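You operate a simulated robot arm through the tools that you are given. There is no shell and no other tool.

Carry out the task below with a simulated robot arm. There is one attempt and no reset: what you move stays moved.

TASK
Switch off the upper hot plate, then lift hot beaker S-31 onto the white mat with the red tongs.
Fine: dial back to 0; lay the tongs back; the other beaker stays. Set down upright: beaker.

The check looks at the end state, three seconds after you hand in, the way a careful person would. Anything else that was tipped, shoved, dropped, spilled or broken makes it a failure.

THE ROBOT
A 7-joint arm with a two-finger gripper, fixed in place. Base frame: the origin is at the foot of the arm, x ahead of it, y to its left, z up; the work surface is at about z = 0.8. Units: m, degrees, N and s.
With the tool pointing down near the work surface it reaches from about 0.34 to 0.72 m from the base axis. Its first joint turns from -66.0 to 66.0 degrees. Payload 2.45 kg.
Tool frame: the origin (TCP) lies between the finger pads and is the grasp point; the fingertips stand 0.026 m ahead of it; z points along the fingers, y is the line along which they close. The gripper opens to 0.096 m. The gripper's body begins 0.069 m behind the TCP.
Orientation is that of the tool frame in the base frame, as a unit quaternion [x, y, z, w]. With the fingers straight down and closing along the base's y, the tool's x points along the base's -x, its y along +y and its z along -z.

THE INTERFACE
- The arm moves only by the tool servo_tool. Its argument "plan" is a list of rows, each a list of 7 numbers: the shift along the tool's x, y, z in m, then the turn, a rotation vector about the tool's x, y, z in degrees, then the gripper command, from -1 (fully open) to 1 (shut), values between in proportion. In form: [[dx, dy, dz, rx, ry, rz, hand], ...]. A call has 1 to 20 rows; each row is the pose to reach, as a shift and turn from the pose commanded when the call began, along the tool's axes at that moment. A row lasts 0.2 s, in which the tool goes at most 0.05 m and 8.6 degrees; a call with a longer step from one row to the next is refused whole, and so is a gripper value outside its range. A pose out of reach is approached as far as the arm can. The call stops where the force on the tool passes 40 N (or 10 N more than at its start, if that is more) or the arm is blocked; 0.2 s more then pass. The fingers move at their own pace and stop on an object; they squeeze with about 28 N. The grip force told is the motor's: it shows also when the fingers shut on nothing. Time passes only in rows, and 0.2 s behind the last, so rows that repeat a pose let the fingers close. It gives the time, the measured TCP pose, the force on the tool (base axes), the opening and the grip force at its end, in the units of the frame above (readings bear some noise), with the torque about the TCP (base axes, N m) and any sound that the robot's microphone picked up.
- Cameras (640 x 400 px; columns grow to the right, rows downward): "scene" is fixed at [0.1513, -0.3759, 1.4342]; the picture's right is [0.89, -0.46, 0.00], its down [-0.22, -0.42, -0.88] and it looks along [0.41, 0.78, -0.47] (base axes); focal length 223 px, centre (320, 200). "wrist" rides on the gripper at [0.082, 0.003, -0.098] in the tool frame; the picture's right is [-0.04, 1.00, 0.00], its down [-0.73, -0.03, -0.68] and it looks along [-0.68, -0.03, 0.73] (tool axes); focal length 256 px, centre (320, 200). There is no depth. A picture from a camera that has moved, and an enlarged one, comes with that camera's place and axes in the base frame and with its lens.
- grab_frame(camera): a new picture of that camera. No time passes.
- zoom(camera, box): a new picture of the part [left, top, right, bottom] of that camera's present view, enlarged. No time passes.
- job_done(): hands the job in; it is judged then, once.

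Nothing tells you positions but the pictures and the camera data. Unless the task says otherwise, let go and move clear before handing in.

The tools are called as a command line: name --pt "numbers of a row" for each row, then --argument value for the rest, lists and objects as JSON in quotes. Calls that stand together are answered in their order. servo_tool: Moves the arm, as the interface text tells. Its arguments: {"type":"object","properties":{"plan":{"type":"array"}},"required":["plan"]} The other tools are called the same way: grab_frame (camera) takes a picture; zoom (camera, box) takes an enlarged picture of a part of a camera's view; job_done () hands the job in.

At the start:

```text
time_s: 0.0
eef_pos: [0.349, 0.0111, 1.3768]
orientation: [0.0, 1.0, 0.0, 0.0]
contact_force: [-0.1, 0.3, 0.0]
ft_torque: [-0.03, -0.01, 0.02]
gripper_width: 0.096
gripper_force: 0.0
```

scene: 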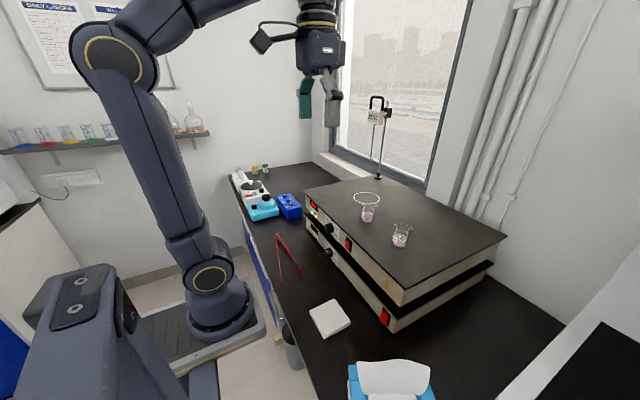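
wrist: 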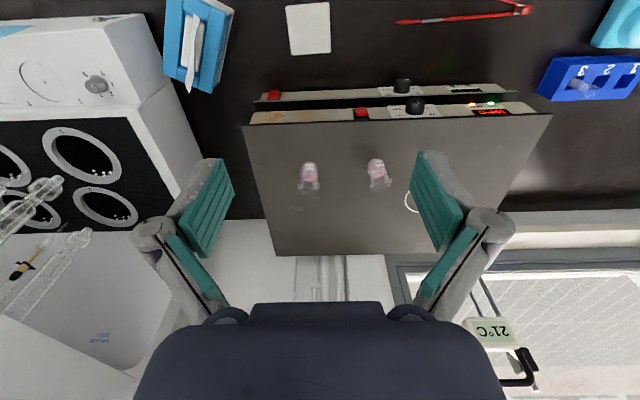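

I see two stacked hot plates with two beakers on the upper one, red tongs on the bench, and a white mat. I'll zoom in to read the labels and locate things.

zoom --camera "scene" --box '[340, 180, 430, 260]'

zoom --camera "scene" --box '[290, 190, 400, 330]'

zoom --camera "scene" --box '[250, 220, 360, 350]'

zoom --camera "wrist" --box '[240, 0, 560, 200]'

zoom --camera "wrist" --box '[340, 60, 540, 130]'

zoom --camera "wrist" --box '[280, 140, 420, 210]'

zoom --camera "wrist" --box '[380, 0, 560, 60]'

```text
5.00 times, centred on (385, 220) of scene
camera zoom: at [0.1513, -0.3759, 1.4342], right [0.89, -0.46, 0.0], down [-0.22, -0.42, -0.88], along [0.41, 0.78, -0.47], focal length 1117 px, centre (-5, 100)
```

zoom: 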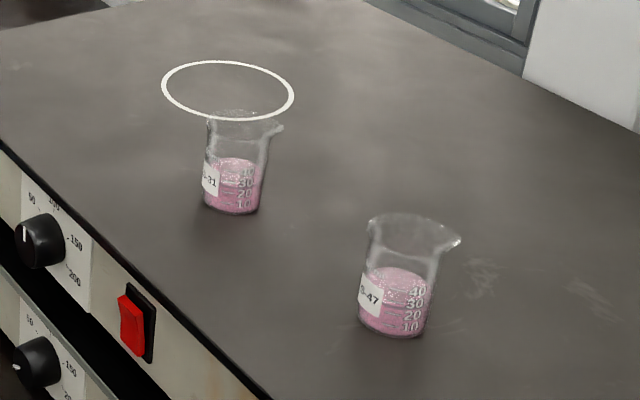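

```text
2.86 times, centred on (345, 260) of scene
camera zoom: at [0.1513, -0.3759, 1.4342], right [0.89, -0.46, 0.0], down [-0.22, -0.42, -0.88], along [0.41, 0.78, -0.47], focal length 638 px, centre (249, 29)
```

zoom: 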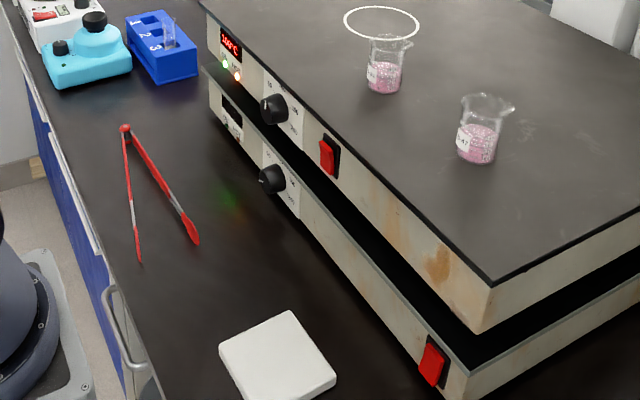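

```text
3.08 times, centred on (305, 285) of scene
camera zoom: at [0.1513, -0.3759, 1.4342], right [0.89, -0.46, 0.0], down [-0.22, -0.42, -0.88], along [0.41, 0.78, -0.47], focal length 687 px, centre (366, -62)
```

zoom: 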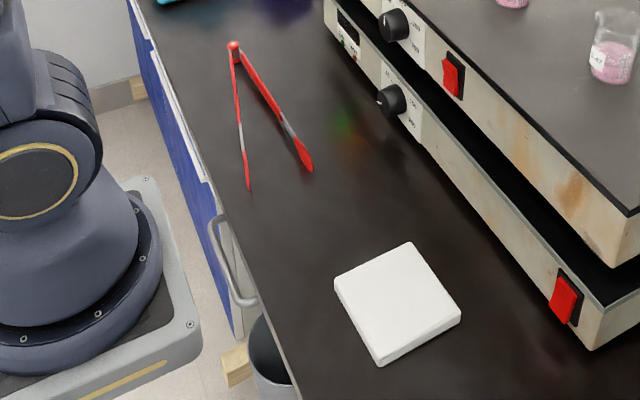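

```text
2.00 times, centred on (400, 100) of wrist
camera zoom: at [0.2687, 0.0148, 1.4764], right [0.04, 1.0, 0.0], down [0.73, -0.03, 0.68], along [0.68, -0.03, -0.73], focal length 512 px, centre (160, 400)
```

zoom: 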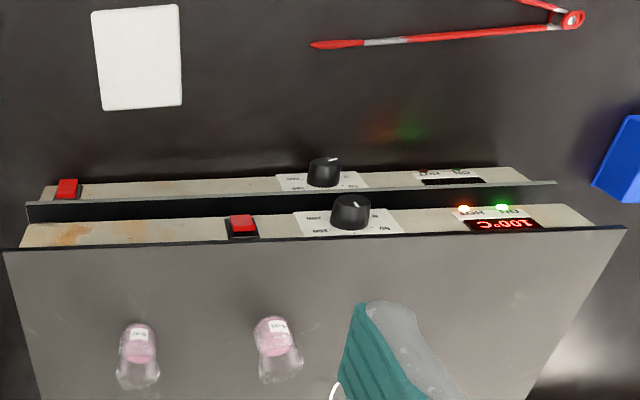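

```text
3.20 times, centred on (440, 95) of wrist
camera zoom: at [0.2687, 0.0148, 1.4764], right [0.04, 1.0, 0.0], down [0.73, -0.03, 0.68], along [0.68, -0.03, -0.73], focal length 819 px, centre (-64, 536)
```

zoom: 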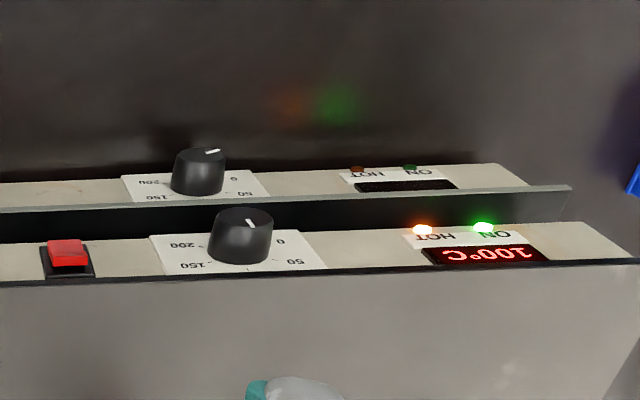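

```text
4.57 times, centred on (350, 175) of wrist
camera zoom: at [0.2687, 0.0148, 1.4764], right [0.04, 1.0, 0.0], down [0.73, -0.03, 0.68], along [0.68, -0.03, -0.73], focal length 1170 px, centre (183, 314)
```

zoom: 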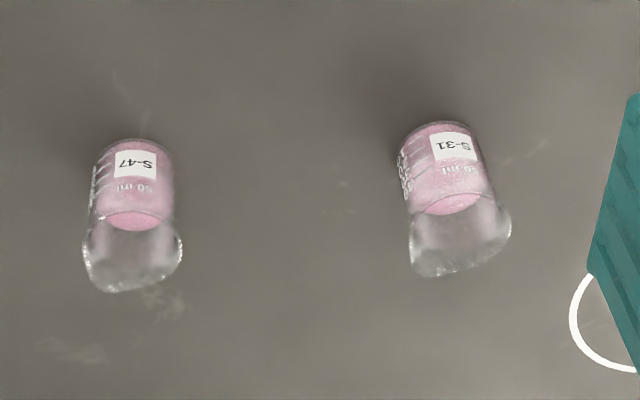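

```text
3.56 times, centred on (470, 30) of wrist
camera zoom: at [0.2687, 0.0148, 1.4764], right [0.04, 1.0, 0.0], down [0.73, -0.03, 0.68], along [0.68, -0.03, -0.73], focal length 910 px, centre (-213, 804)
```

zoom: 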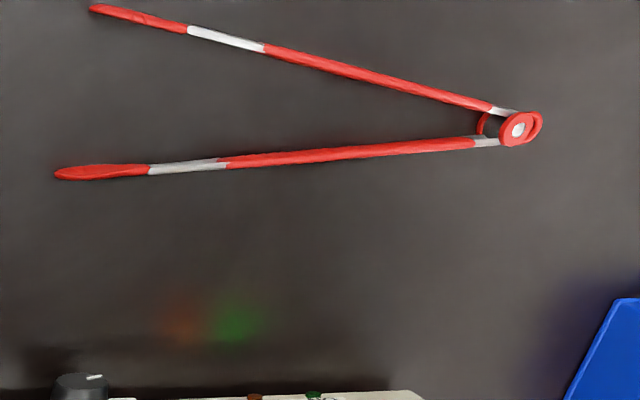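

S-31 is the beaker nearer the dial, at about (0.60, 0.12) on a plate top at z≈1.0. S-47 is at (0.60, -0.02), the upper dial at about (0.49, 0.20, 0.966), the mat at (0.375, -0.016), and the tongs at x 0.29–0.37, y 0.18–0.45. I'll turn the tool horizontal with the camera on top and bring it in front of the panel to look closely.

servo_tool --pt "0 0.009 0.014 6 0 -6 -1" --pt "0 0.018 0.028 12 0 -12 -1" --pt "0 0.027 0.042 18 0 -18 -1" --pt "0 0.036 0.056 24 0 -24 -1" --pt "0 0.045 0.07 30 0 -30 -1" --pt "0 0.054 0.084 36 0 -36 -1" --pt "0 0.063 0.098 42 0 -42 -1" --pt "0 0.072 0.112 48 0 -48 -1" --pt "0 0.081 0.126 54 0 -54 -1" --pt "0 0.09 0.14 60 0 -60 -1" --pt "0 0.099 0.154 66 0 -66 -1" --pt "0 0.108 0.168 72 0 -72 -1" --pt "0 0.117 0.182 78 0 -78 -1" --pt "0 0.126 0.196 84 0 -84 -1" --pt "0 0.135 0.21 90 0 -90 -1" --pt "0 0.144 0.224 96 0 -96 -1" --pt "0 0.153 0.238 102 0 -102 -1" --pt "0 0.162 0.252 108 0 -108 -1" --pt "0 0.171 0.266 114 0 -114 -1" --pt "0 0.18 0.28 120 0 -120 -1"

grab_frame --camera "scene"

grab_frame --camera "wrist"

```text
time_s: 4.2
eef_pos: [0.3502, 0.2012, 1.097]
orientation: [0.704, -0.09, 0.704, 0.001]
contact_force: [0.2, -0.8, 0.1]
ft_torque: [0.0, -0.02, -0.02]
gripper_width: 0.0961
gripper_force: 0.0
out of reach, approached as far as the arm can: row 20
```

```text
taken
```

scene: 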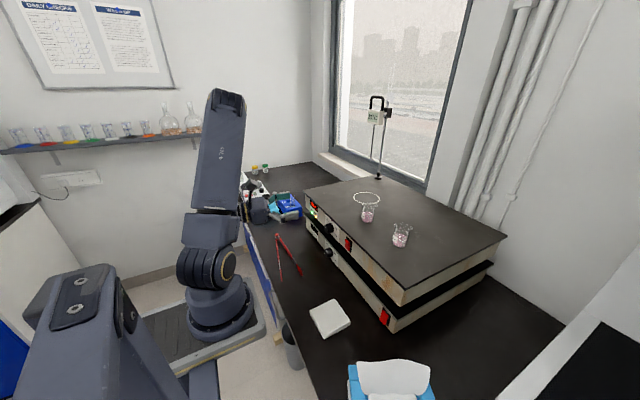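

```text
taken
camera wrist: at [0.253, 0.2004, 1.1781], right [-0.13, -0.98, -0.16], down [-0.66, 0.21, -0.72], along [0.74, 0.02, -0.68], focal length 256 px, centre (320, 200)
```

wrist: 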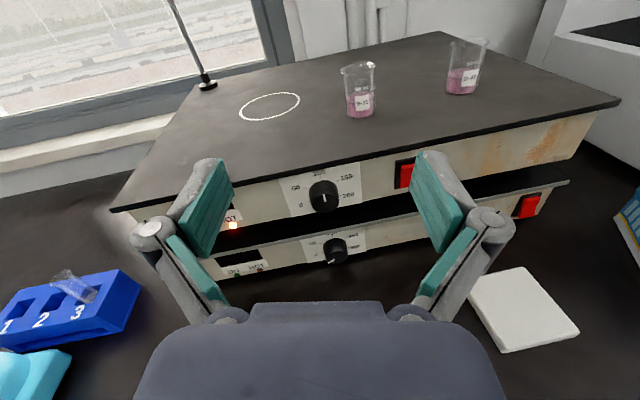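

I have a good frontal view now; let me zoom in on the dial and rocker.

zoom --camera "wrist" --box '[200, 140, 440, 280]'

zoom --camera "wrist" --box '[280, 150, 380, 270]'

zoom --camera "wrist" --box '[385, 150, 425, 200]'

zoom --camera "wrist" --box '[505, 180, 555, 230]'

```text
2.67 times, centred on (320, 210) of wrist
camera zoom: at [0.253, 0.2004, 1.1781], right [-0.13, -0.98, -0.16], down [-0.66, 0.21, -0.72], along [0.74, 0.02, -0.68], focal length 683 px, centre (320, 173)
```

zoom: 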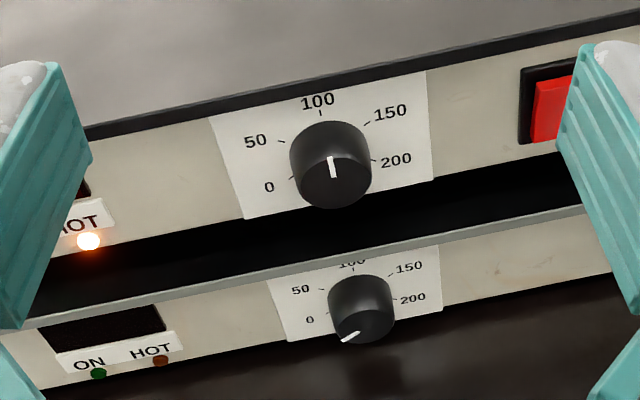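

```text
3.33 times, centred on (330, 210) of wrist
camera zoom: at [0.253, 0.2004, 1.1781], right [-0.13, -0.98, -0.16], down [-0.66, 0.21, -0.72], along [0.74, 0.02, -0.68], focal length 853 px, centre (287, 167)
```

zoom: 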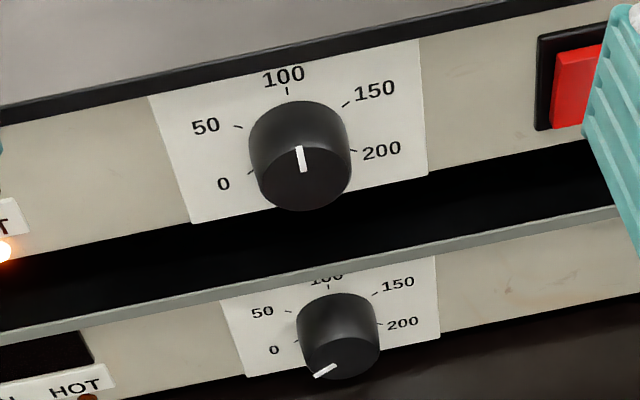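

```text
8.00 times, centred on (405, 175) of wrist
camera zoom: at [0.253, 0.2004, 1.1781], right [-0.13, -0.98, -0.16], down [-0.66, 0.21, -0.72], along [0.74, 0.02, -0.68], focal length 2048 px, centre (-360, 400)
```

zoom: 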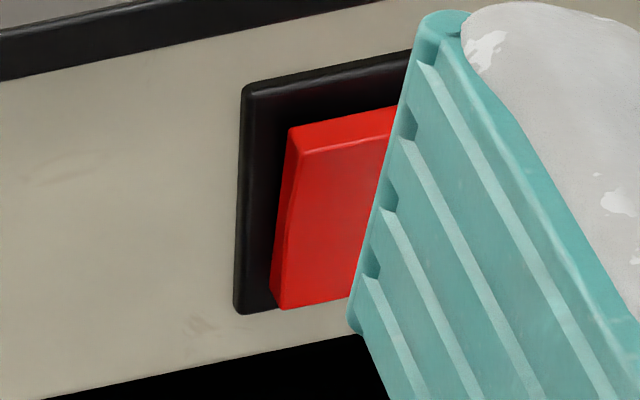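

```text
8.00 times, centred on (530, 205) of wrist
camera zoom: at [0.253, 0.2004, 1.1781], right [-0.13, -0.98, -0.16], down [-0.66, 0.21, -0.72], along [0.74, 0.02, -0.68], focal length 2048 px, centre (-1360, 160)
```

zoom: 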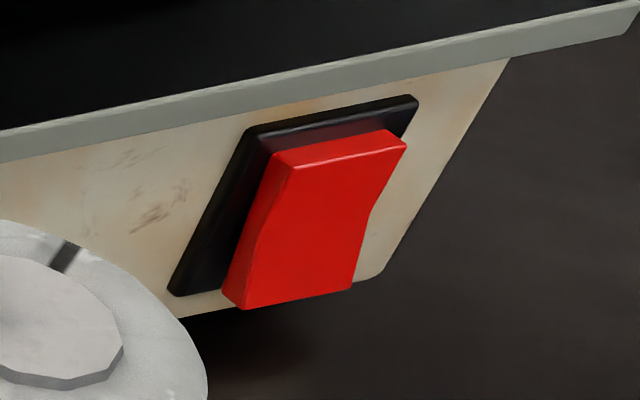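

The upper dial points to 100 with 0 at the lower left, so it needs a turn of about 120° counter-clockwise as seen from the front. The lower plate is already at 0 and dark. I'll finish levelling the tool and move closer to the dial.

servo_tool --pt "-0.02 0 0.012 1.8 0 -1.8 -1" --pt "-0.045 0 0.024 3.6 0 -3.6 -1" --pt "-0.07 -0.001 0.036 5.4 0 -5.4 -1" --pt "-0.095 -0.001 0.045 7.28 0 -7.28 -1" --pt "-0.1125 -0.0013 0.05 7.28 0 -7.28 -1"

grab_frame --camera "wrist"

grab_frame --camera "scene"

```text
time_s: 5.4
eef_pos: [0.4014, 0.2096, 0.9842]
orientation: [0.707, 0.0, 0.707, 0.0]
contact_force: [0.1, -0.4, 0.4]
ft_torque: [-0.01, 0.01, -0.01]
gripper_width: 0.0959
gripper_force: 0.1
```

```text
taken
camera wrist: at [0.3034, 0.2066, 1.0664], right [0.0, -1.0, -0.04], down [-0.68, 0.03, -0.73], along [0.73, 0.03, -0.68], focal length 256 px, centre (320, 200)
```

wrist: 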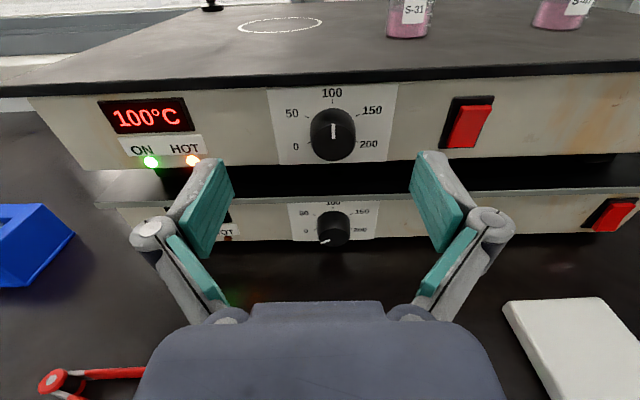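

```text
taken
```

scene: 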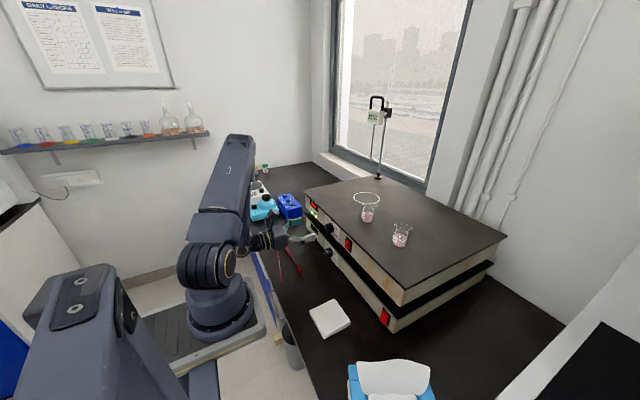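

zoom --camera "wrist" --box '[260, 80, 400, 250]'

zoom --camera "wrist" --box '[430, 80, 510, 160]'

zoom --camera "wrist" --box '[570, 180, 640, 240]'

```text
2.35 times, centred on (330, 165) of wrist
camera zoom: at [0.3034, 0.2066, 1.0664], right [0.0, -1.0, -0.04], down [-0.68, 0.03, -0.73], along [0.73, 0.03, -0.68], focal length 602 px, centre (296, 282)
```

zoom: 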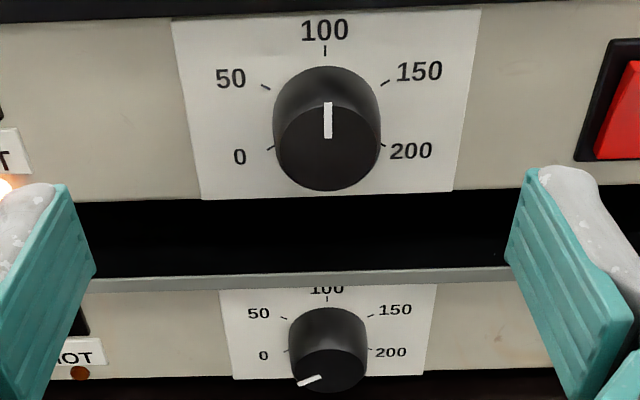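

```text
5.00 times, centred on (470, 120) of wrist
camera zoom: at [0.3034, 0.2066, 1.0664], right [0.0, -1.0, -0.04], down [-0.68, 0.03, -0.73], along [0.73, 0.03, -0.68], focal length 1280 px, centre (-430, 600)
```

zoom: 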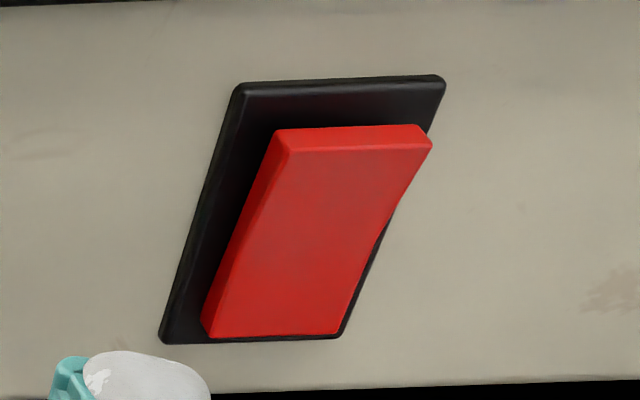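

```text
6.67 times, centred on (605, 210) of wrist
camera zoom: at [0.3034, 0.2066, 1.0664], right [0.0, -1.0, -0.04], down [-0.68, 0.03, -0.73], along [0.73, 0.03, -0.68], focal length 1707 px, centre (-1580, 133)
```

zoom: 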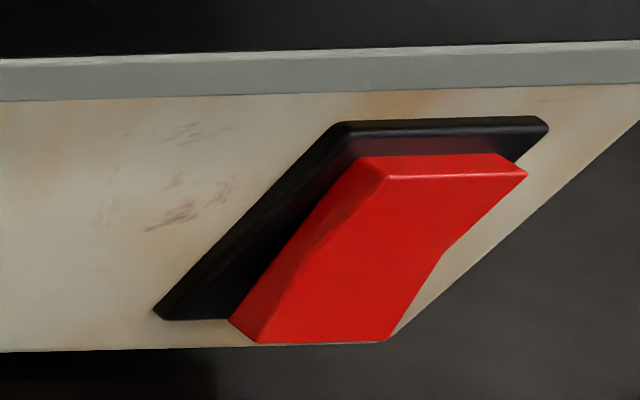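

The upper rocker's top half stands out while the dark lower plate's rocker sits the other way, so it is a power switch I should press too. First the dial: I'll centre on it at about (y 0.201, z 0.960) and pre-roll the tool +120° so that I can turn it back −120°.

servo_tool --pt "-0.002 0.001 0.002 0 0 8 -0.25" --pt "-0.004 0.001 0.004 0 0 16 -0.25" --pt "-0.006 0.002 0.006 0 0 24 -0.25" --pt "-0.008 0.003 0.008 0 0 32 -0.25" --pt "-0.01 0.003 0.01 0 0 40 -0.25" --pt "-0.012 0.004 0.012 0 0 48 -0.25" --pt "-0.014 0.005 0.014 0 0 56 -0.25" --pt "-0.016 0.006 0.016 0 0 64 -0.25" --pt "-0.018 0.007 0.018 0 0 72 -0.25" --pt "-0.02 0.008 0.02 0 0 80 -0.25" --pt "-0.022 0.008 0.022 0 0 88 -0.25" --pt "-0.024 0.008 0.024 0 0 96 -0.25" --pt "-0.024 0.008 0.026 0 0 104 -0.25" --pt "-0.024 0.008 0.028 0 0 112 -0.25" --pt "-0.024 0.008 0.03 0 0 120 -0.25"

grab_frame --camera "wrist"

grab_frame --camera "scene"

```text
time_s: 8.6
eef_pos: [0.4295, 0.2023, 0.9605]
orientation: [-0.353, 0.612, -0.353, 0.613]
contact_force: [0.0, -1.2, -0.1]
ft_torque: [-0.05, 0.01, -0.01]
gripper_width: 0.0601
gripper_force: 0.1
```

```text
taken
camera wrist: at [0.3337, 0.1334, 0.9172], right [0.0, 0.54, -0.84], down [-0.68, 0.62, 0.39], along [0.73, 0.57, 0.36], focal length 256 px, centre (320, 200)
```

wrist: 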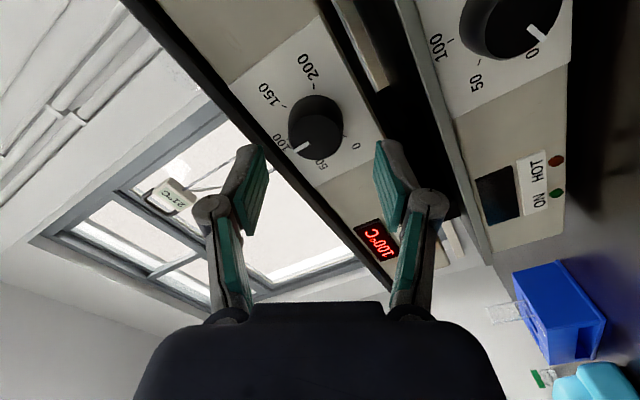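

```text
taken
```

scene: 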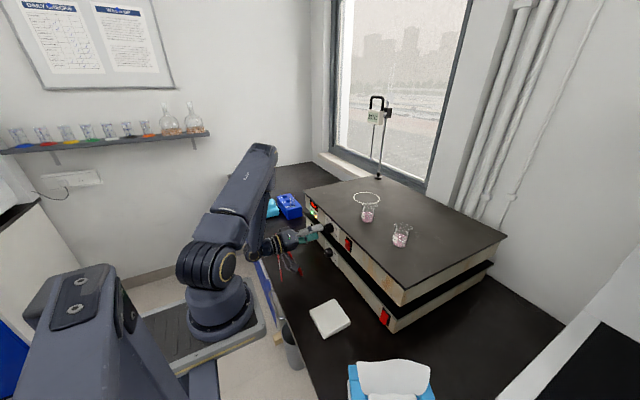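

The roll works. I'll zoom to check the knob's centre from this new viewpoint.

zoom --camera "wrist" --box '[240, 60, 400, 180]'

```text
3.33 times, centred on (320, 120) of wrist
camera zoom: at [0.3337, 0.1334, 0.9172], right [0.0, 0.54, -0.84], down [-0.68, 0.62, 0.39], along [0.73, 0.57, 0.36], focal length 853 px, centre (320, 467)
```

zoom: 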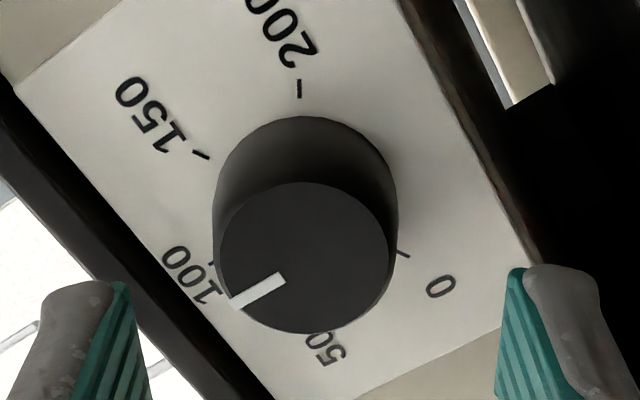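

The knob's face centre is at about (0.481, 0.201, 0.963), with a diameter of about 37 mm. I'll advance with the fingers around it and close.

servo_tool --pt "0.0003 -0.0025 0.005 0 0 0 0.02" --pt "0.0003 -0.0025 0.01 0 0 0 0.02" --pt "0.0003 -0.0025 0.02 0 0 0 0.02" --pt "0.0003 -0.0025 0.03 0 0 0 0.02" --pt "0.0003 -0.0025 0.038 0 0 0 0.02" --pt "0.0003 -0.0025 0.038 0 0 0 0.02"

zoom --camera "wrist" --box '[220, 80, 420, 240]'

zoom --camera "scene" --box '[290, 200, 370, 270]'

```text
time_s: 10.0
eef_pos: [0.4699, 0.1997, 0.9637]
orientation: [-0.354, 0.612, -0.353, 0.612]
contact_force: [-0.1, 0.5, 1.3]
ft_torque: [0.0, 0.0, 0.02]
gripper_width: 0.047
gripper_force: 0.0
```

```text
2.50 times, centred on (320, 160) of wrist
camera zoom: at [0.3718, 0.1319, 0.9196], right [0.0, 0.53, -0.85], down [-0.68, 0.62, 0.39], along [0.73, 0.57, 0.36], focal length 640 px, centre (320, 300)
```

zoom: 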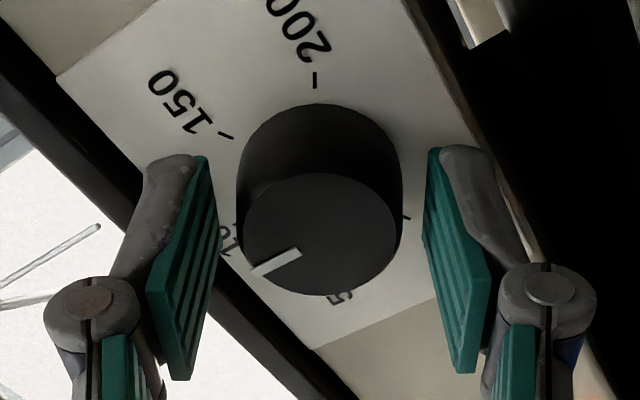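

```text
5.71 times, centred on (330, 235) of scene
camera zoom: at [0.1513, -0.3759, 1.4342], right [0.89, -0.46, 0.0], down [-0.22, -0.42, -0.88], along [0.41, 0.78, -0.47], focal length 1276 px, centre (263, 0)
```

zoom: 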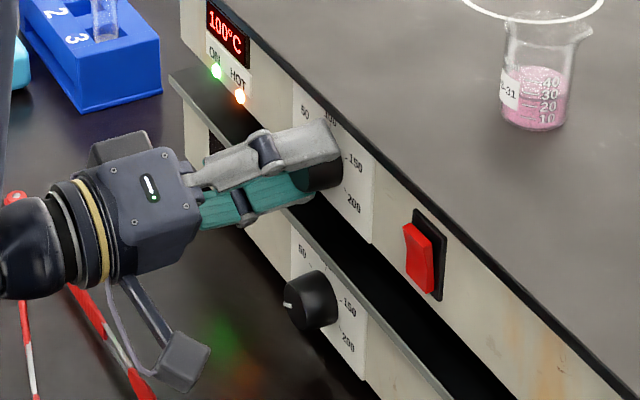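

The fingers straddle the knob cleanly. I'll close and turn −120° about the tool axis.

servo_tool --pt "0 0 0 0 0 0 1" --pt "0 0 0 0 0 0 1" --pt "0 0 0 0 0 0 1" --pt "0 0 0 0 0 -7.5 1" --pt "0 0 0 0 0 -15 1" --pt "0 0 0 0 0 -22.5 1" --pt "0 0 0 0 0 -30 1" --pt "0 0 0 0 0 -37.5 1" --pt "0 0 0 0 0 -45 1" --pt "0 0 0 0 0 -52.5 1" --pt "0 0 0 0 0 -60 1" --pt "0 0 0 0 0 -67.5 1" --pt "0 0 0 0 0 -75 1" --pt "0 0 0 0 0 -82.5 1" --pt "0 0 0 0 0 -90 1" --pt "0 0 0 0 0 -97.5 1" --pt "0 0 0 0 0 -105 1" --pt "0 0 0 0 0 -112.5 1" --pt "0 0 0 0 0 -120 1" --pt "0 0 0 0 0 -120 1"

zoom --camera "wrist" --box '[200, 80, 440, 240]'

zoom --camera "scene" --box '[290, 200, 370, 270]'

```text
time_s: 14.2
eef_pos: [0.4677, 0.2006, 0.9635]
orientation: [0.707, 0.001, 0.707, 0.002]
contact_force: [-3.8, -5.2, -1.6]
ft_torque: [0.1, -0.82, -0.09]
gripper_width: 0.0366
gripper_force: 45.4
```

```text
2.50 times, centred on (320, 160) of wrist
camera zoom: at [0.3717, 0.1974, 1.0444], right [0.0, -1.0, -0.04], down [-0.68, 0.03, -0.73], along [0.73, 0.03, -0.68], focal length 640 px, centre (320, 300)
```

zoom: 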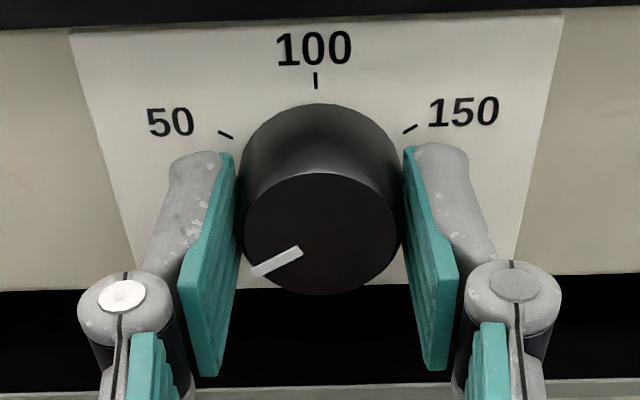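

```text
5.71 times, centred on (330, 235) of scene
camera zoom: at [0.1512, -0.3761, 1.4342], right [0.89, -0.46, 0.0], down [-0.22, -0.42, -0.88], along [0.41, 0.78, -0.47], focal length 1276 px, centre (263, 0)
```

zoom: 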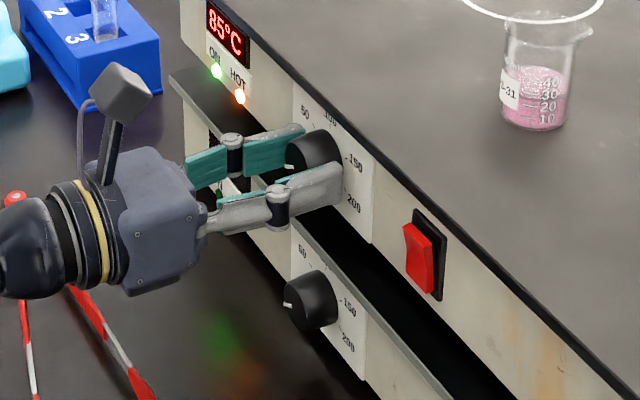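

The dial pointer is at the 0 position and the display is falling (85°C). I'll release, back off, and check it.

servo_tool --pt "0 0 0 0 0 0 0.0" --pt "0 0 0 0 0 0 -0.1" --pt "0 0 -0.02 0 0 0 -0.1" --pt "0 0 -0.04 0 0 0 -0.1" --pt "0 0 -0.06 0 0 0 -0.1" --pt "0 0 -0.07 0 0 0 -0.1"

grab_frame --camera "wrist"

zoom --camera "wrist" --box '[260, 80, 400, 240]'

zoom --camera "wrist" --box '[430, 80, 520, 160]'

```text
time_s: 15.6
eef_pos: [0.3993, 0.2, 0.9628]
orientation: [0.707, -0.001, 0.708, 0.001]
contact_force: [-0.1, 0.4, 0.1]
ft_torque: [-0.01, -0.02, -0.06]
gripper_width: 0.0527
gripper_force: 0.0
```

```text
taken
camera wrist: at [0.3016, 0.1975, 1.0444], right [0.0, -1.0, -0.04], down [-0.68, 0.03, -0.73], along [0.73, 0.03, -0.68], focal length 256 px, centre (320, 200)
```

wrist: 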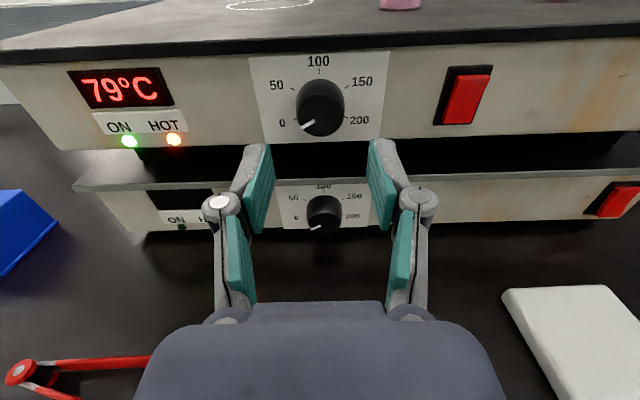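

```text
2.50 times, centred on (330, 160) of wrist
camera zoom: at [0.3016, 0.1975, 1.0444], right [0.0, -1.0, -0.04], down [-0.68, 0.03, -0.73], along [0.73, 0.03, -0.68], focal length 640 px, centre (295, 300)
```

zoom: 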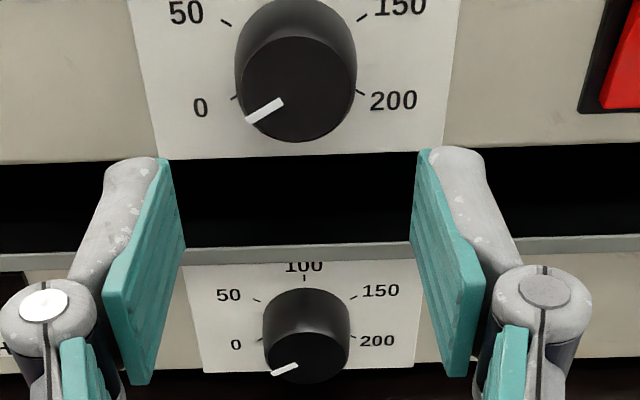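

```text
5.00 times, centred on (475, 120) of wrist
camera zoom: at [0.3016, 0.1975, 1.0444], right [0.0, -1.0, -0.04], down [-0.68, 0.03, -0.73], along [0.73, 0.03, -0.68], focal length 1280 px, centre (-455, 600)
```

zoom: 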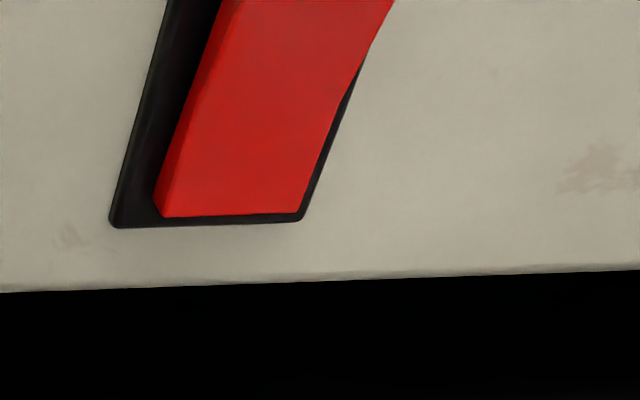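

Both dials now read 0 identically. Next is the rocker at about (0.50, 0.089, z 0.94–0.985): I'll close the fingers and position in front of its upper half.

servo_tool --pt "0.004 0.03 0 0 0 0 1" --pt "0.01 0.06 0 0 0 0 1" --pt "0.0162 0.09 0 0 0 0 1" --pt "0.0162 0.111 0.005 0 0 0 1" --pt "0.0162 0.111 0.015 0 0 0 1" --pt "0.0162 0.111 0.03 0 0 0 1" --pt "0.0162 0.111 0.03 0 0 0 1"

grab_frame --camera "wrist"

zoom --camera "wrist" --box '[270, 80, 370, 180]'

zoom --camera "scene" --box '[290, 200, 390, 280]'

```text
time_s: 17.2
eef_pos: [0.4434, 0.1033, 0.9578]
orientation: [0.707, 0.0, 0.707, 0.0]
contact_force: [-0.2, 0.8, 0.4]
ft_torque: [0.04, -0.01, 0.04]
gripper_width: 0.0
gripper_force: 27.6
out of reach, approached as far as the arm can: row 2, 3, 4, 5, 6, 7
```

```text
taken
camera wrist: at [0.3454, 0.0998, 1.0388], right [0.0, -1.0, -0.04], down [-0.68, 0.03, -0.73], along [0.73, 0.03, -0.68], focal length 256 px, centre (320, 200)
```

wrist: 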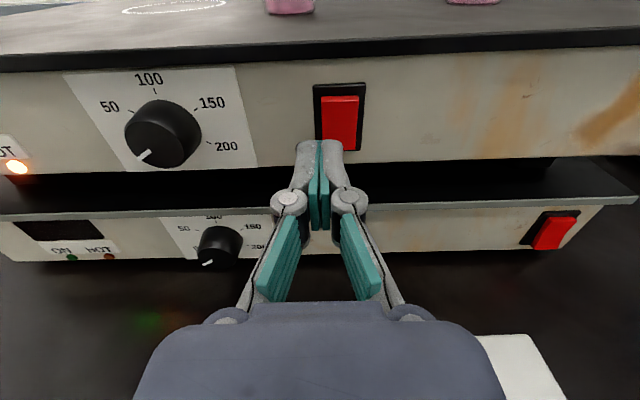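

```text
4.00 times, centred on (320, 130) of wrist
camera zoom: at [0.3454, 0.0998, 1.0388], right [0.0, -1.0, -0.04], down [-0.68, 0.03, -0.73], along [0.73, 0.03, -0.68], focal length 1024 px, centre (320, 480)
```

zoom: 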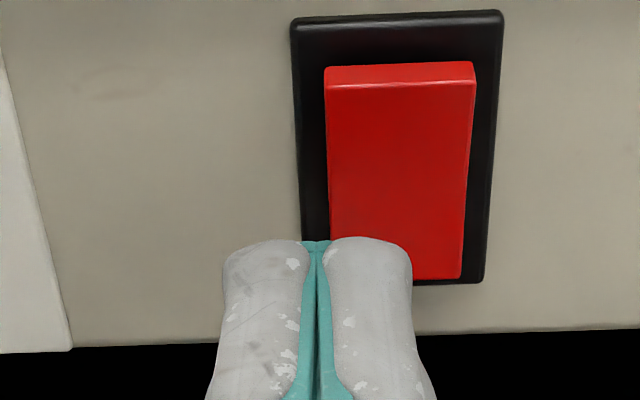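

```text
5.00 times, centred on (340, 240) of scene
camera zoom: at [0.1513, -0.376, 1.4342], right [0.89, -0.46, 0.0], down [-0.22, -0.42, -0.88], along [0.41, 0.78, -0.47], focal length 1117 px, centre (220, 0)
```

zoom: 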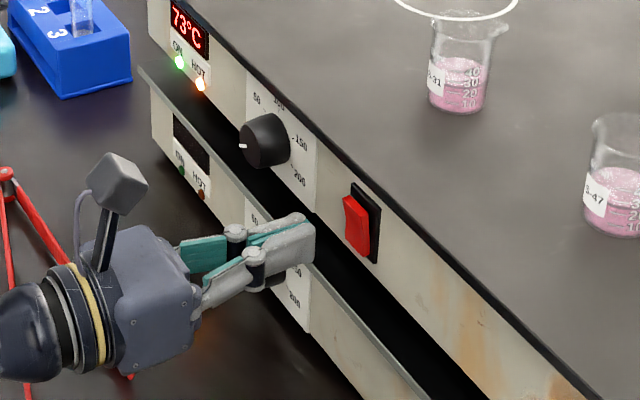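

The arm can't reach further with a level tool this close in, so I'll tilt it about 40° downward and push the rocker's top with the forward edge of the closed fingertips.

servo_tool --pt "0.01 0.0 -0.01 0 -8 0 1" --pt "0.02 0.003 -0.015 0 -16 0 1" --pt "0.0287 0.006 -0.015 0 -24 0 1" --pt "0.0287 0.01 -0.01 0 -32 0 1" --pt "0.0287 0.0143 -0.005 0 -40 0 1" --pt "0.0287 0.0143 -0.001 0 -40 0 1"

grab_frame --camera "wrist"

zoom --camera "scene" --box '[290, 200, 390, 280]'

```text
time_s: 18.4
eef_pos: [0.4754, 0.1277, 0.9751]
orientation: [0.895, 0.007, 0.447, -0.002]
contact_force: [-3.4, -0.7, 0.5]
ft_torque: [-0.03, 0.01, -0.06]
gripper_width: 0.0
gripper_force: 28.1
out of reach, approached as far as the arm can: row 1, 2, 3, 4, 5
stopped in row 5: the force on the tool passed its limit at 43 N (the readings are from after the stop); the commanded pose is now the measured one
```

```text
taken
camera wrist: at [0.4476, 0.1238, 1.1005], right [-0.01, -1.0, -0.03], down [-0.98, 0.01, -0.18], along [0.18, 0.03, -0.98], focal length 256 px, centre (320, 200)
```

wrist: 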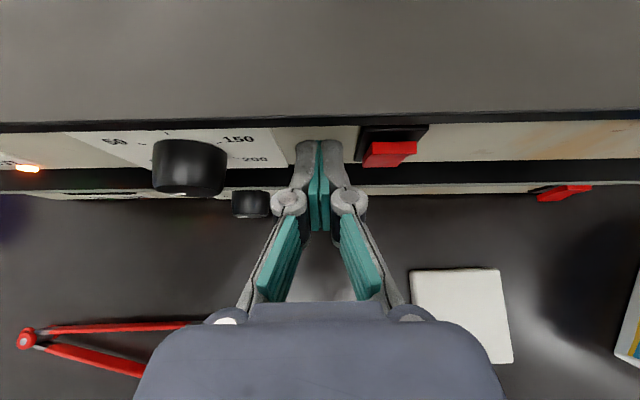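

```text
5.00 times, centred on (340, 240) of scene
camera zoom: at [0.1512, -0.376, 1.4342], right [0.89, -0.46, 0.0], down [-0.22, -0.42, -0.88], along [0.41, 0.78, -0.47], focal length 1117 px, centre (220, 0)
```

zoom: 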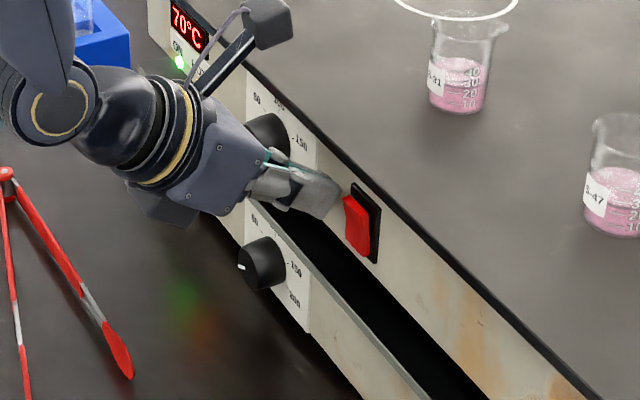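

The fingers drifted to touch the panel left of the rocker because intermediate poses weren't reachable. Nothing seems moved; I'll back straight off and tilt further down.

servo_tool --pt "0 0 -0.015 0 0 0 1" --pt "0 0 -0.03 0 0 0 1" --pt "0.01 0 -0.04 0 -5 0 1" --pt "0.02 0 -0.045 0 -12 0 1" --pt "0.03 0 -0.05 0 -18 0 1"

zoom --camera "scene" --box '[290, 190, 430, 290]'

```text
time_s: 19.6
eef_pos: [0.4538, 0.1258, 1.0276]
orientation: [0.95, 0.007, 0.311, 0.001]
contact_force: [-0.3, 0.8, -0.6]
ft_torque: [-0.01, 0.02, -0.02]
gripper_width: 0.0001
gripper_force: 28.6
out of reach, approached as far as the arm can: row 1, 2, 3, 5
```

```text
4.00 times, centred on (360, 240) of scene
camera zoom: at [0.1513, -0.376, 1.4342], right [0.89, -0.46, 0.0], down [-0.22, -0.42, -0.88], along [0.41, 0.78, -0.47], focal length 893 px, centre (160, 40)
```

zoom: 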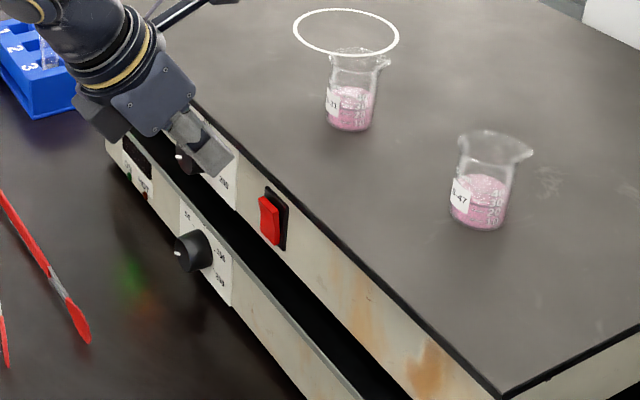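

The camera-up roll seems to run the last joint near its limit when y gets small. I'll roll +180° back to the neutral wrist orientation while staying clear of the panel.

servo_tool --pt "0 0 -0.005 0 0 8.4 1" --pt "0 0 -0.01 0 0 16.8 1" --pt "0 0 -0.015 0 0 25.2 1" --pt "0 0 -0.02 0 0 33.6 1" --pt "0 0 -0.02 0 0 42 1" --pt "0 0 -0.02 0 0 50.4 1" --pt "0 0 -0.02 0 0 58.8 1" --pt "0 0 -0.02 0 0 67.2 1" --pt "0 0 -0.02 0 0 75.6 1" --pt "0 0 -0.02 0 0 84 1" --pt "0 0 -0.02 0 0 92.4 1" --pt "0 0 -0.02 0 0 100.8 1" --pt "0 0 -0.02 0 0 109.2 1" --pt "0 0 -0.02 0 0 117.6 1" --pt "0 0 -0.02 0 0 126 1" --pt "0 0 -0.02 0 0 134.4 1" --pt "0 0 -0.02 0 0 142.8 1" --pt "0 0 -0.02 0 0 151.2 1" --pt "0 0 -0.02 0 0 159.6 1" --pt "0 0 -0.02 0 0 168 1"

grab_frame --camera "scene"

```text
time_s: 23.8
eef_pos: [0.4421, 0.1251, 1.0433]
orientation: [-0.107, 0.947, -0.029, 0.301]
contact_force: [0.4, 0.8, -0.3]
ft_torque: [0.01, 0.0, -0.02]
gripper_width: 0.0
gripper_force: 28.1
```

```text
taken
```

scene: 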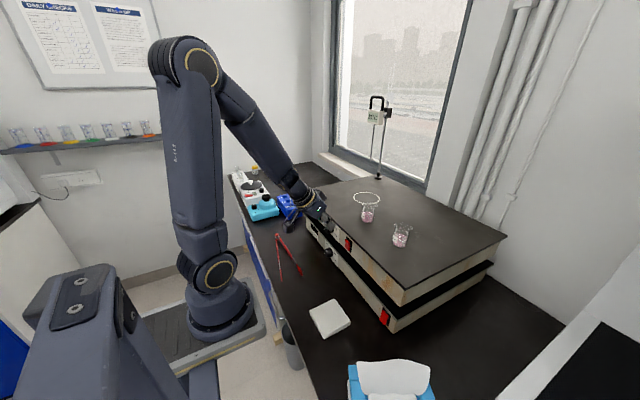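

Now neutral. I'll finish the roll and place the fingertip edge just in front of the rocker's top.

servo_tool --pt "0.008 -0.0075 0.0108 0 0 4 1" --pt "0.016 -0.015 0.0217 0 0 8 1" --pt "0.024 -0.0225 0.0325 0 0 12 1" --pt "0.0321 -0.03 0.0434 0 0 12 1" --pt "0.0321 -0.03 0.0434 0 0 12 1"

grab_frame --camera "wrist"

zoom --camera "scene" --box '[290, 200, 390, 280]'

```text
time_s: 24.9
eef_pos: [0.4481, 0.0891, 0.9942]
orientation: [-0.007, 0.953, 0.001, 0.302]
contact_force: [-0.1, -0.4, 0.5]
ft_torque: [0.01, -0.03, 0.05]
gripper_width: 0.0
gripper_force: 28.8
```

```text
taken
camera wrist: at [0.325, 0.0904, 1.0275], right [0.02, 1.0, 0.02], down [0.21, -0.02, 0.98], along [0.98, -0.01, -0.21], focal length 256 px, centre (320, 200)
```

wrist: 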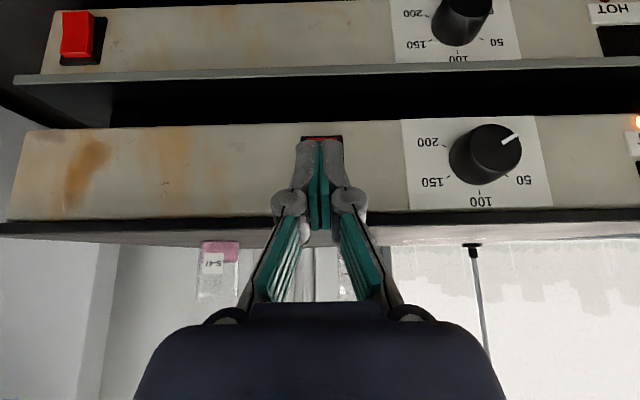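

```text
5.00 times, centred on (340, 240) of scene
camera zoom: at [0.1513, -0.376, 1.4342], right [0.89, -0.46, 0.0], down [-0.22, -0.42, -0.88], along [0.41, 0.78, -0.47], focal length 1117 px, centre (220, 0)
```

zoom: 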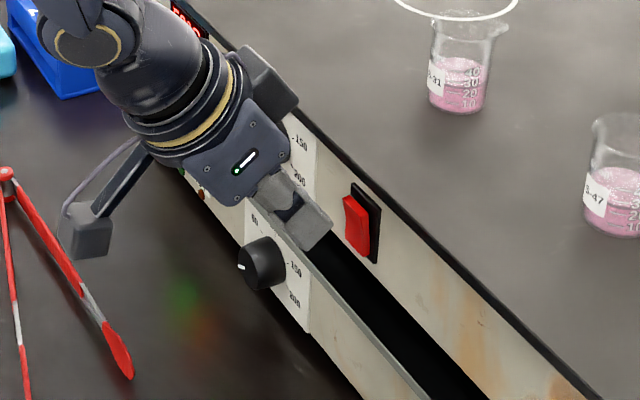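

Positioned. The rocker's top edge is at about (0.488, 0.091, 0.981); I'll press forward slowly.

servo_tool --pt "0.0023 0.002 0.0033 0 0 0 1" --pt "-0.0026 0.002 0.0068 0 0 0 1" --pt "-0.0075 0.002 0.0102 0 0 0 1" --pt "-0.0108 0.002 0.0125 0 0 0 1" --pt "-0.0132 0.002 0.0142 0 0 0 1" --pt "-0.0157 0.002 0.016 0 0 0 1" --pt "-0.0173 0.002 0.0171 0 0 0 1" --pt "-0.0173 0.002 0.0171 0 0 0 1"

grab_frame --camera "wrist"

zoom --camera "scene" --box '[290, 200, 390, 280]'

```text
time_s: 26.8
eef_pos: [0.4702, 0.0918, 0.9894]
orientation: [-0.008, 0.953, 0.001, 0.302]
contact_force: [-12.3, -1.1, 6.0]
ft_torque: [-0.05, 0.03, -0.08]
gripper_width: 0.0001
gripper_force: 28.4
```

```text
taken
camera wrist: at [0.3481, 0.0934, 1.0238], right [0.02, 1.0, 0.02], down [0.21, -0.02, 0.98], along [0.98, -0.01, -0.21], focal length 256 px, centre (320, 200)
```

wrist: 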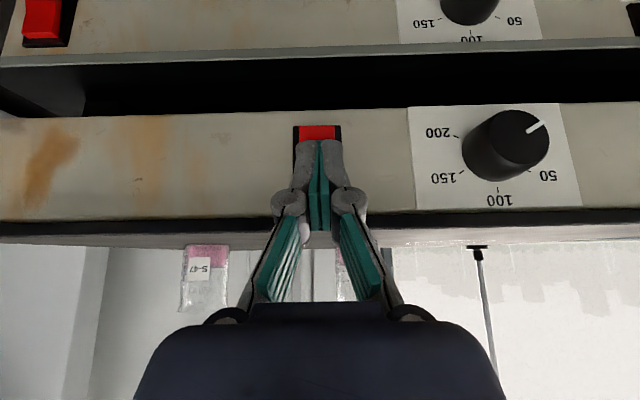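

```text
5.00 times, centred on (340, 240) of scene
camera zoom: at [0.1509, -0.376, 1.4342], right [0.89, -0.46, 0.0], down [-0.22, -0.42, -0.88], along [0.41, 0.78, -0.47], focal length 1117 px, centre (220, 0)
```

zoom: 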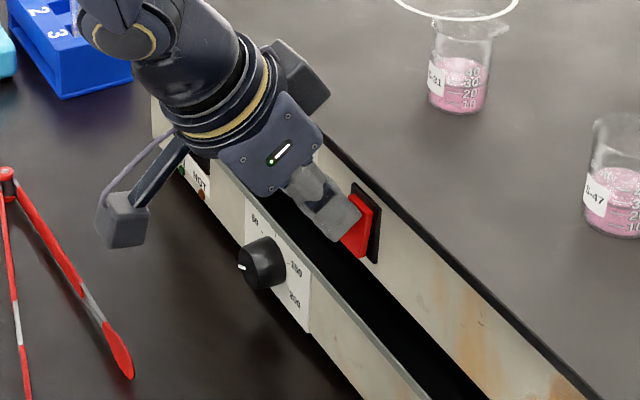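

The rocker seems to have flipped (its bottom now stands out). I'll retreat and check the lights.

servo_tool --pt "0.0163 0 -0.0115 0 0 0 1" --pt "0.0326 0 -0.023 0 0 0 1" --pt "0.035 0 -0.05 0 0 0 0.5" --pt "0.03 0 -0.09 0 0 0 0"

grab_frame --camera "wrist"

zoom --camera "scene" --box '[280, 180, 420, 280]'

```text
time_s: 27.8
eef_pos: [0.4156, 0.1012, 1.0589]
orientation: [-0.008, 0.953, 0.001, 0.302]
contact_force: [-0.3, -0.4, -0.6]
ft_torque: [-0.01, -0.03, -0.01]
gripper_width: 0.0475
gripper_force: 0.4
out of reach, approached as far as the arm can: row 2, 3, 4
```

```text
taken
camera wrist: at [0.294, 0.1023, 1.0923], right [0.02, 1.0, 0.02], down [0.21, -0.02, 0.98], along [0.98, -0.01, -0.21], focal length 256 px, centre (320, 200)
```

wrist: 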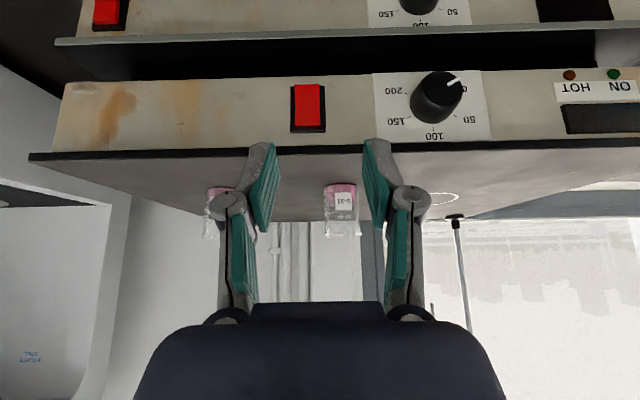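

```text
4.00 times, centred on (350, 230) of scene
camera zoom: at [0.1514, -0.3759, 1.4342], right [0.89, -0.46, 0.0], down [-0.22, -0.42, -0.88], along [0.41, 0.78, -0.47], focal length 893 px, centre (200, 80)
```

zoom: 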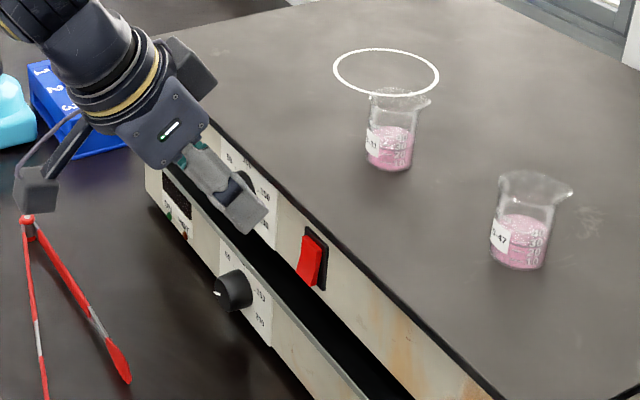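

The upper plate is fully off: display and lights dark, dial at 0, rocker flipped. Next the tongs: I'll bring the tool vertical and go above them for a closer look.

servo_tool --pt "-0.0045 0.01 -0.012 0 7.04 0 -0.5" --pt "-0.009 0.02 -0.0235 0 14.1 0 -0.8" --pt "-0.0134 0.03 -0.0353 0 21.1 0 -0.8" --pt "-0.018 0.04 -0.047 0 28.2 0 -0.8" --pt "-0.0224 0.049 -0.0588 0 35.2 0 -0.8"

```text
time_s: 28.9
eef_pos: [0.3979, 0.1501, 1.1188]
orientation: [-0.007, 1.0, 0.0, -0.001]
contact_force: [-1.2, 0.2, 0.0]
ft_torque: [-0.01, 0.0, -0.02]
gripper_width: 0.0866
gripper_force: 0.1
```

servo_tool --pt "0.0044 0.0142 0.0092 0 0 7.5 -0.8" --pt "0.0088 0.0284 0.0184 0 0 15 -0.8" --pt "0.0132 0.0426 0.0276 0 0 22.5 -0.8" --pt "0.0176 0.0568 0.0368 0 0 30 -0.8" --pt "0.022 0.071 0.046 0 0 37.5 -0.8" --pt "0.0264 0.0852 0.0552 0 0 45 -0.8" --pt "0.0308 0.0994 0.0644 0 0 52.5 -0.8" --pt "0.0352 0.1136 0.0736 0 0 60 -0.8" --pt "0.0396 0.1278 0.0828 0 0 67.5 -0.8" --pt "0.044 0.142 0.092 0 0 75 -0.8" --pt "0.0484 0.1562 0.1012 0 0 82.5 -0.8" --pt "0.053 0.17 0.11 0 0 90 -0.8"

grab_frame --camera "wrist"

grab_frame --camera "scene"

```text
time_s: 31.6
eef_pos: [0.3433, 0.3204, 1.0079]
orientation: [0.703, 0.712, -0.001, 0.001]
contact_force: [-0.7, 0.0, 0.3]
ft_torque: [-0.02, -0.02, 0.03]
gripper_width: 0.0863
gripper_force: 0.0
```

```text
taken
camera wrist: at [0.3469, 0.4018, 1.1069], right [1.0, -0.03, 0.0], down [-0.02, -0.73, 0.68], along [-0.02, -0.68, -0.73], focal length 256 px, centre (320, 200)
```

wrist: 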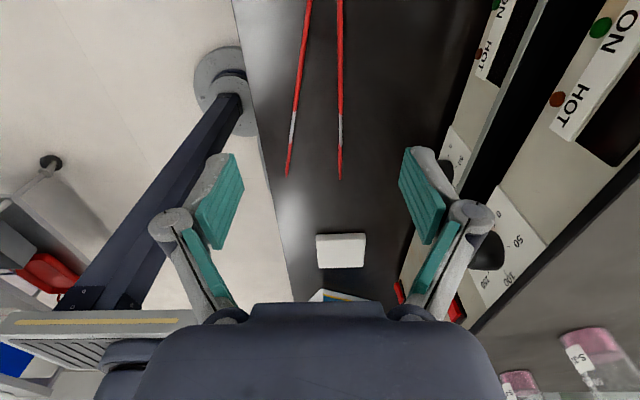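

```text
taken
```

scene: 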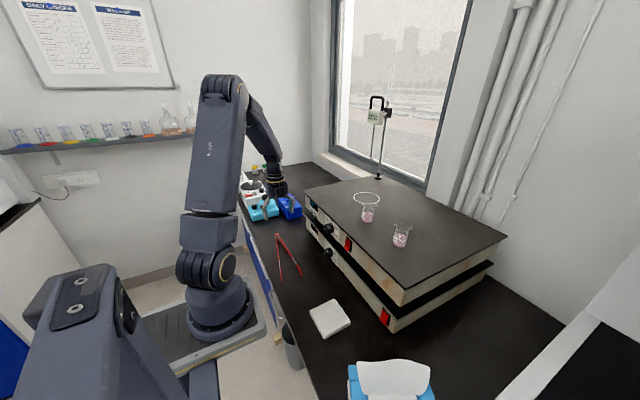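

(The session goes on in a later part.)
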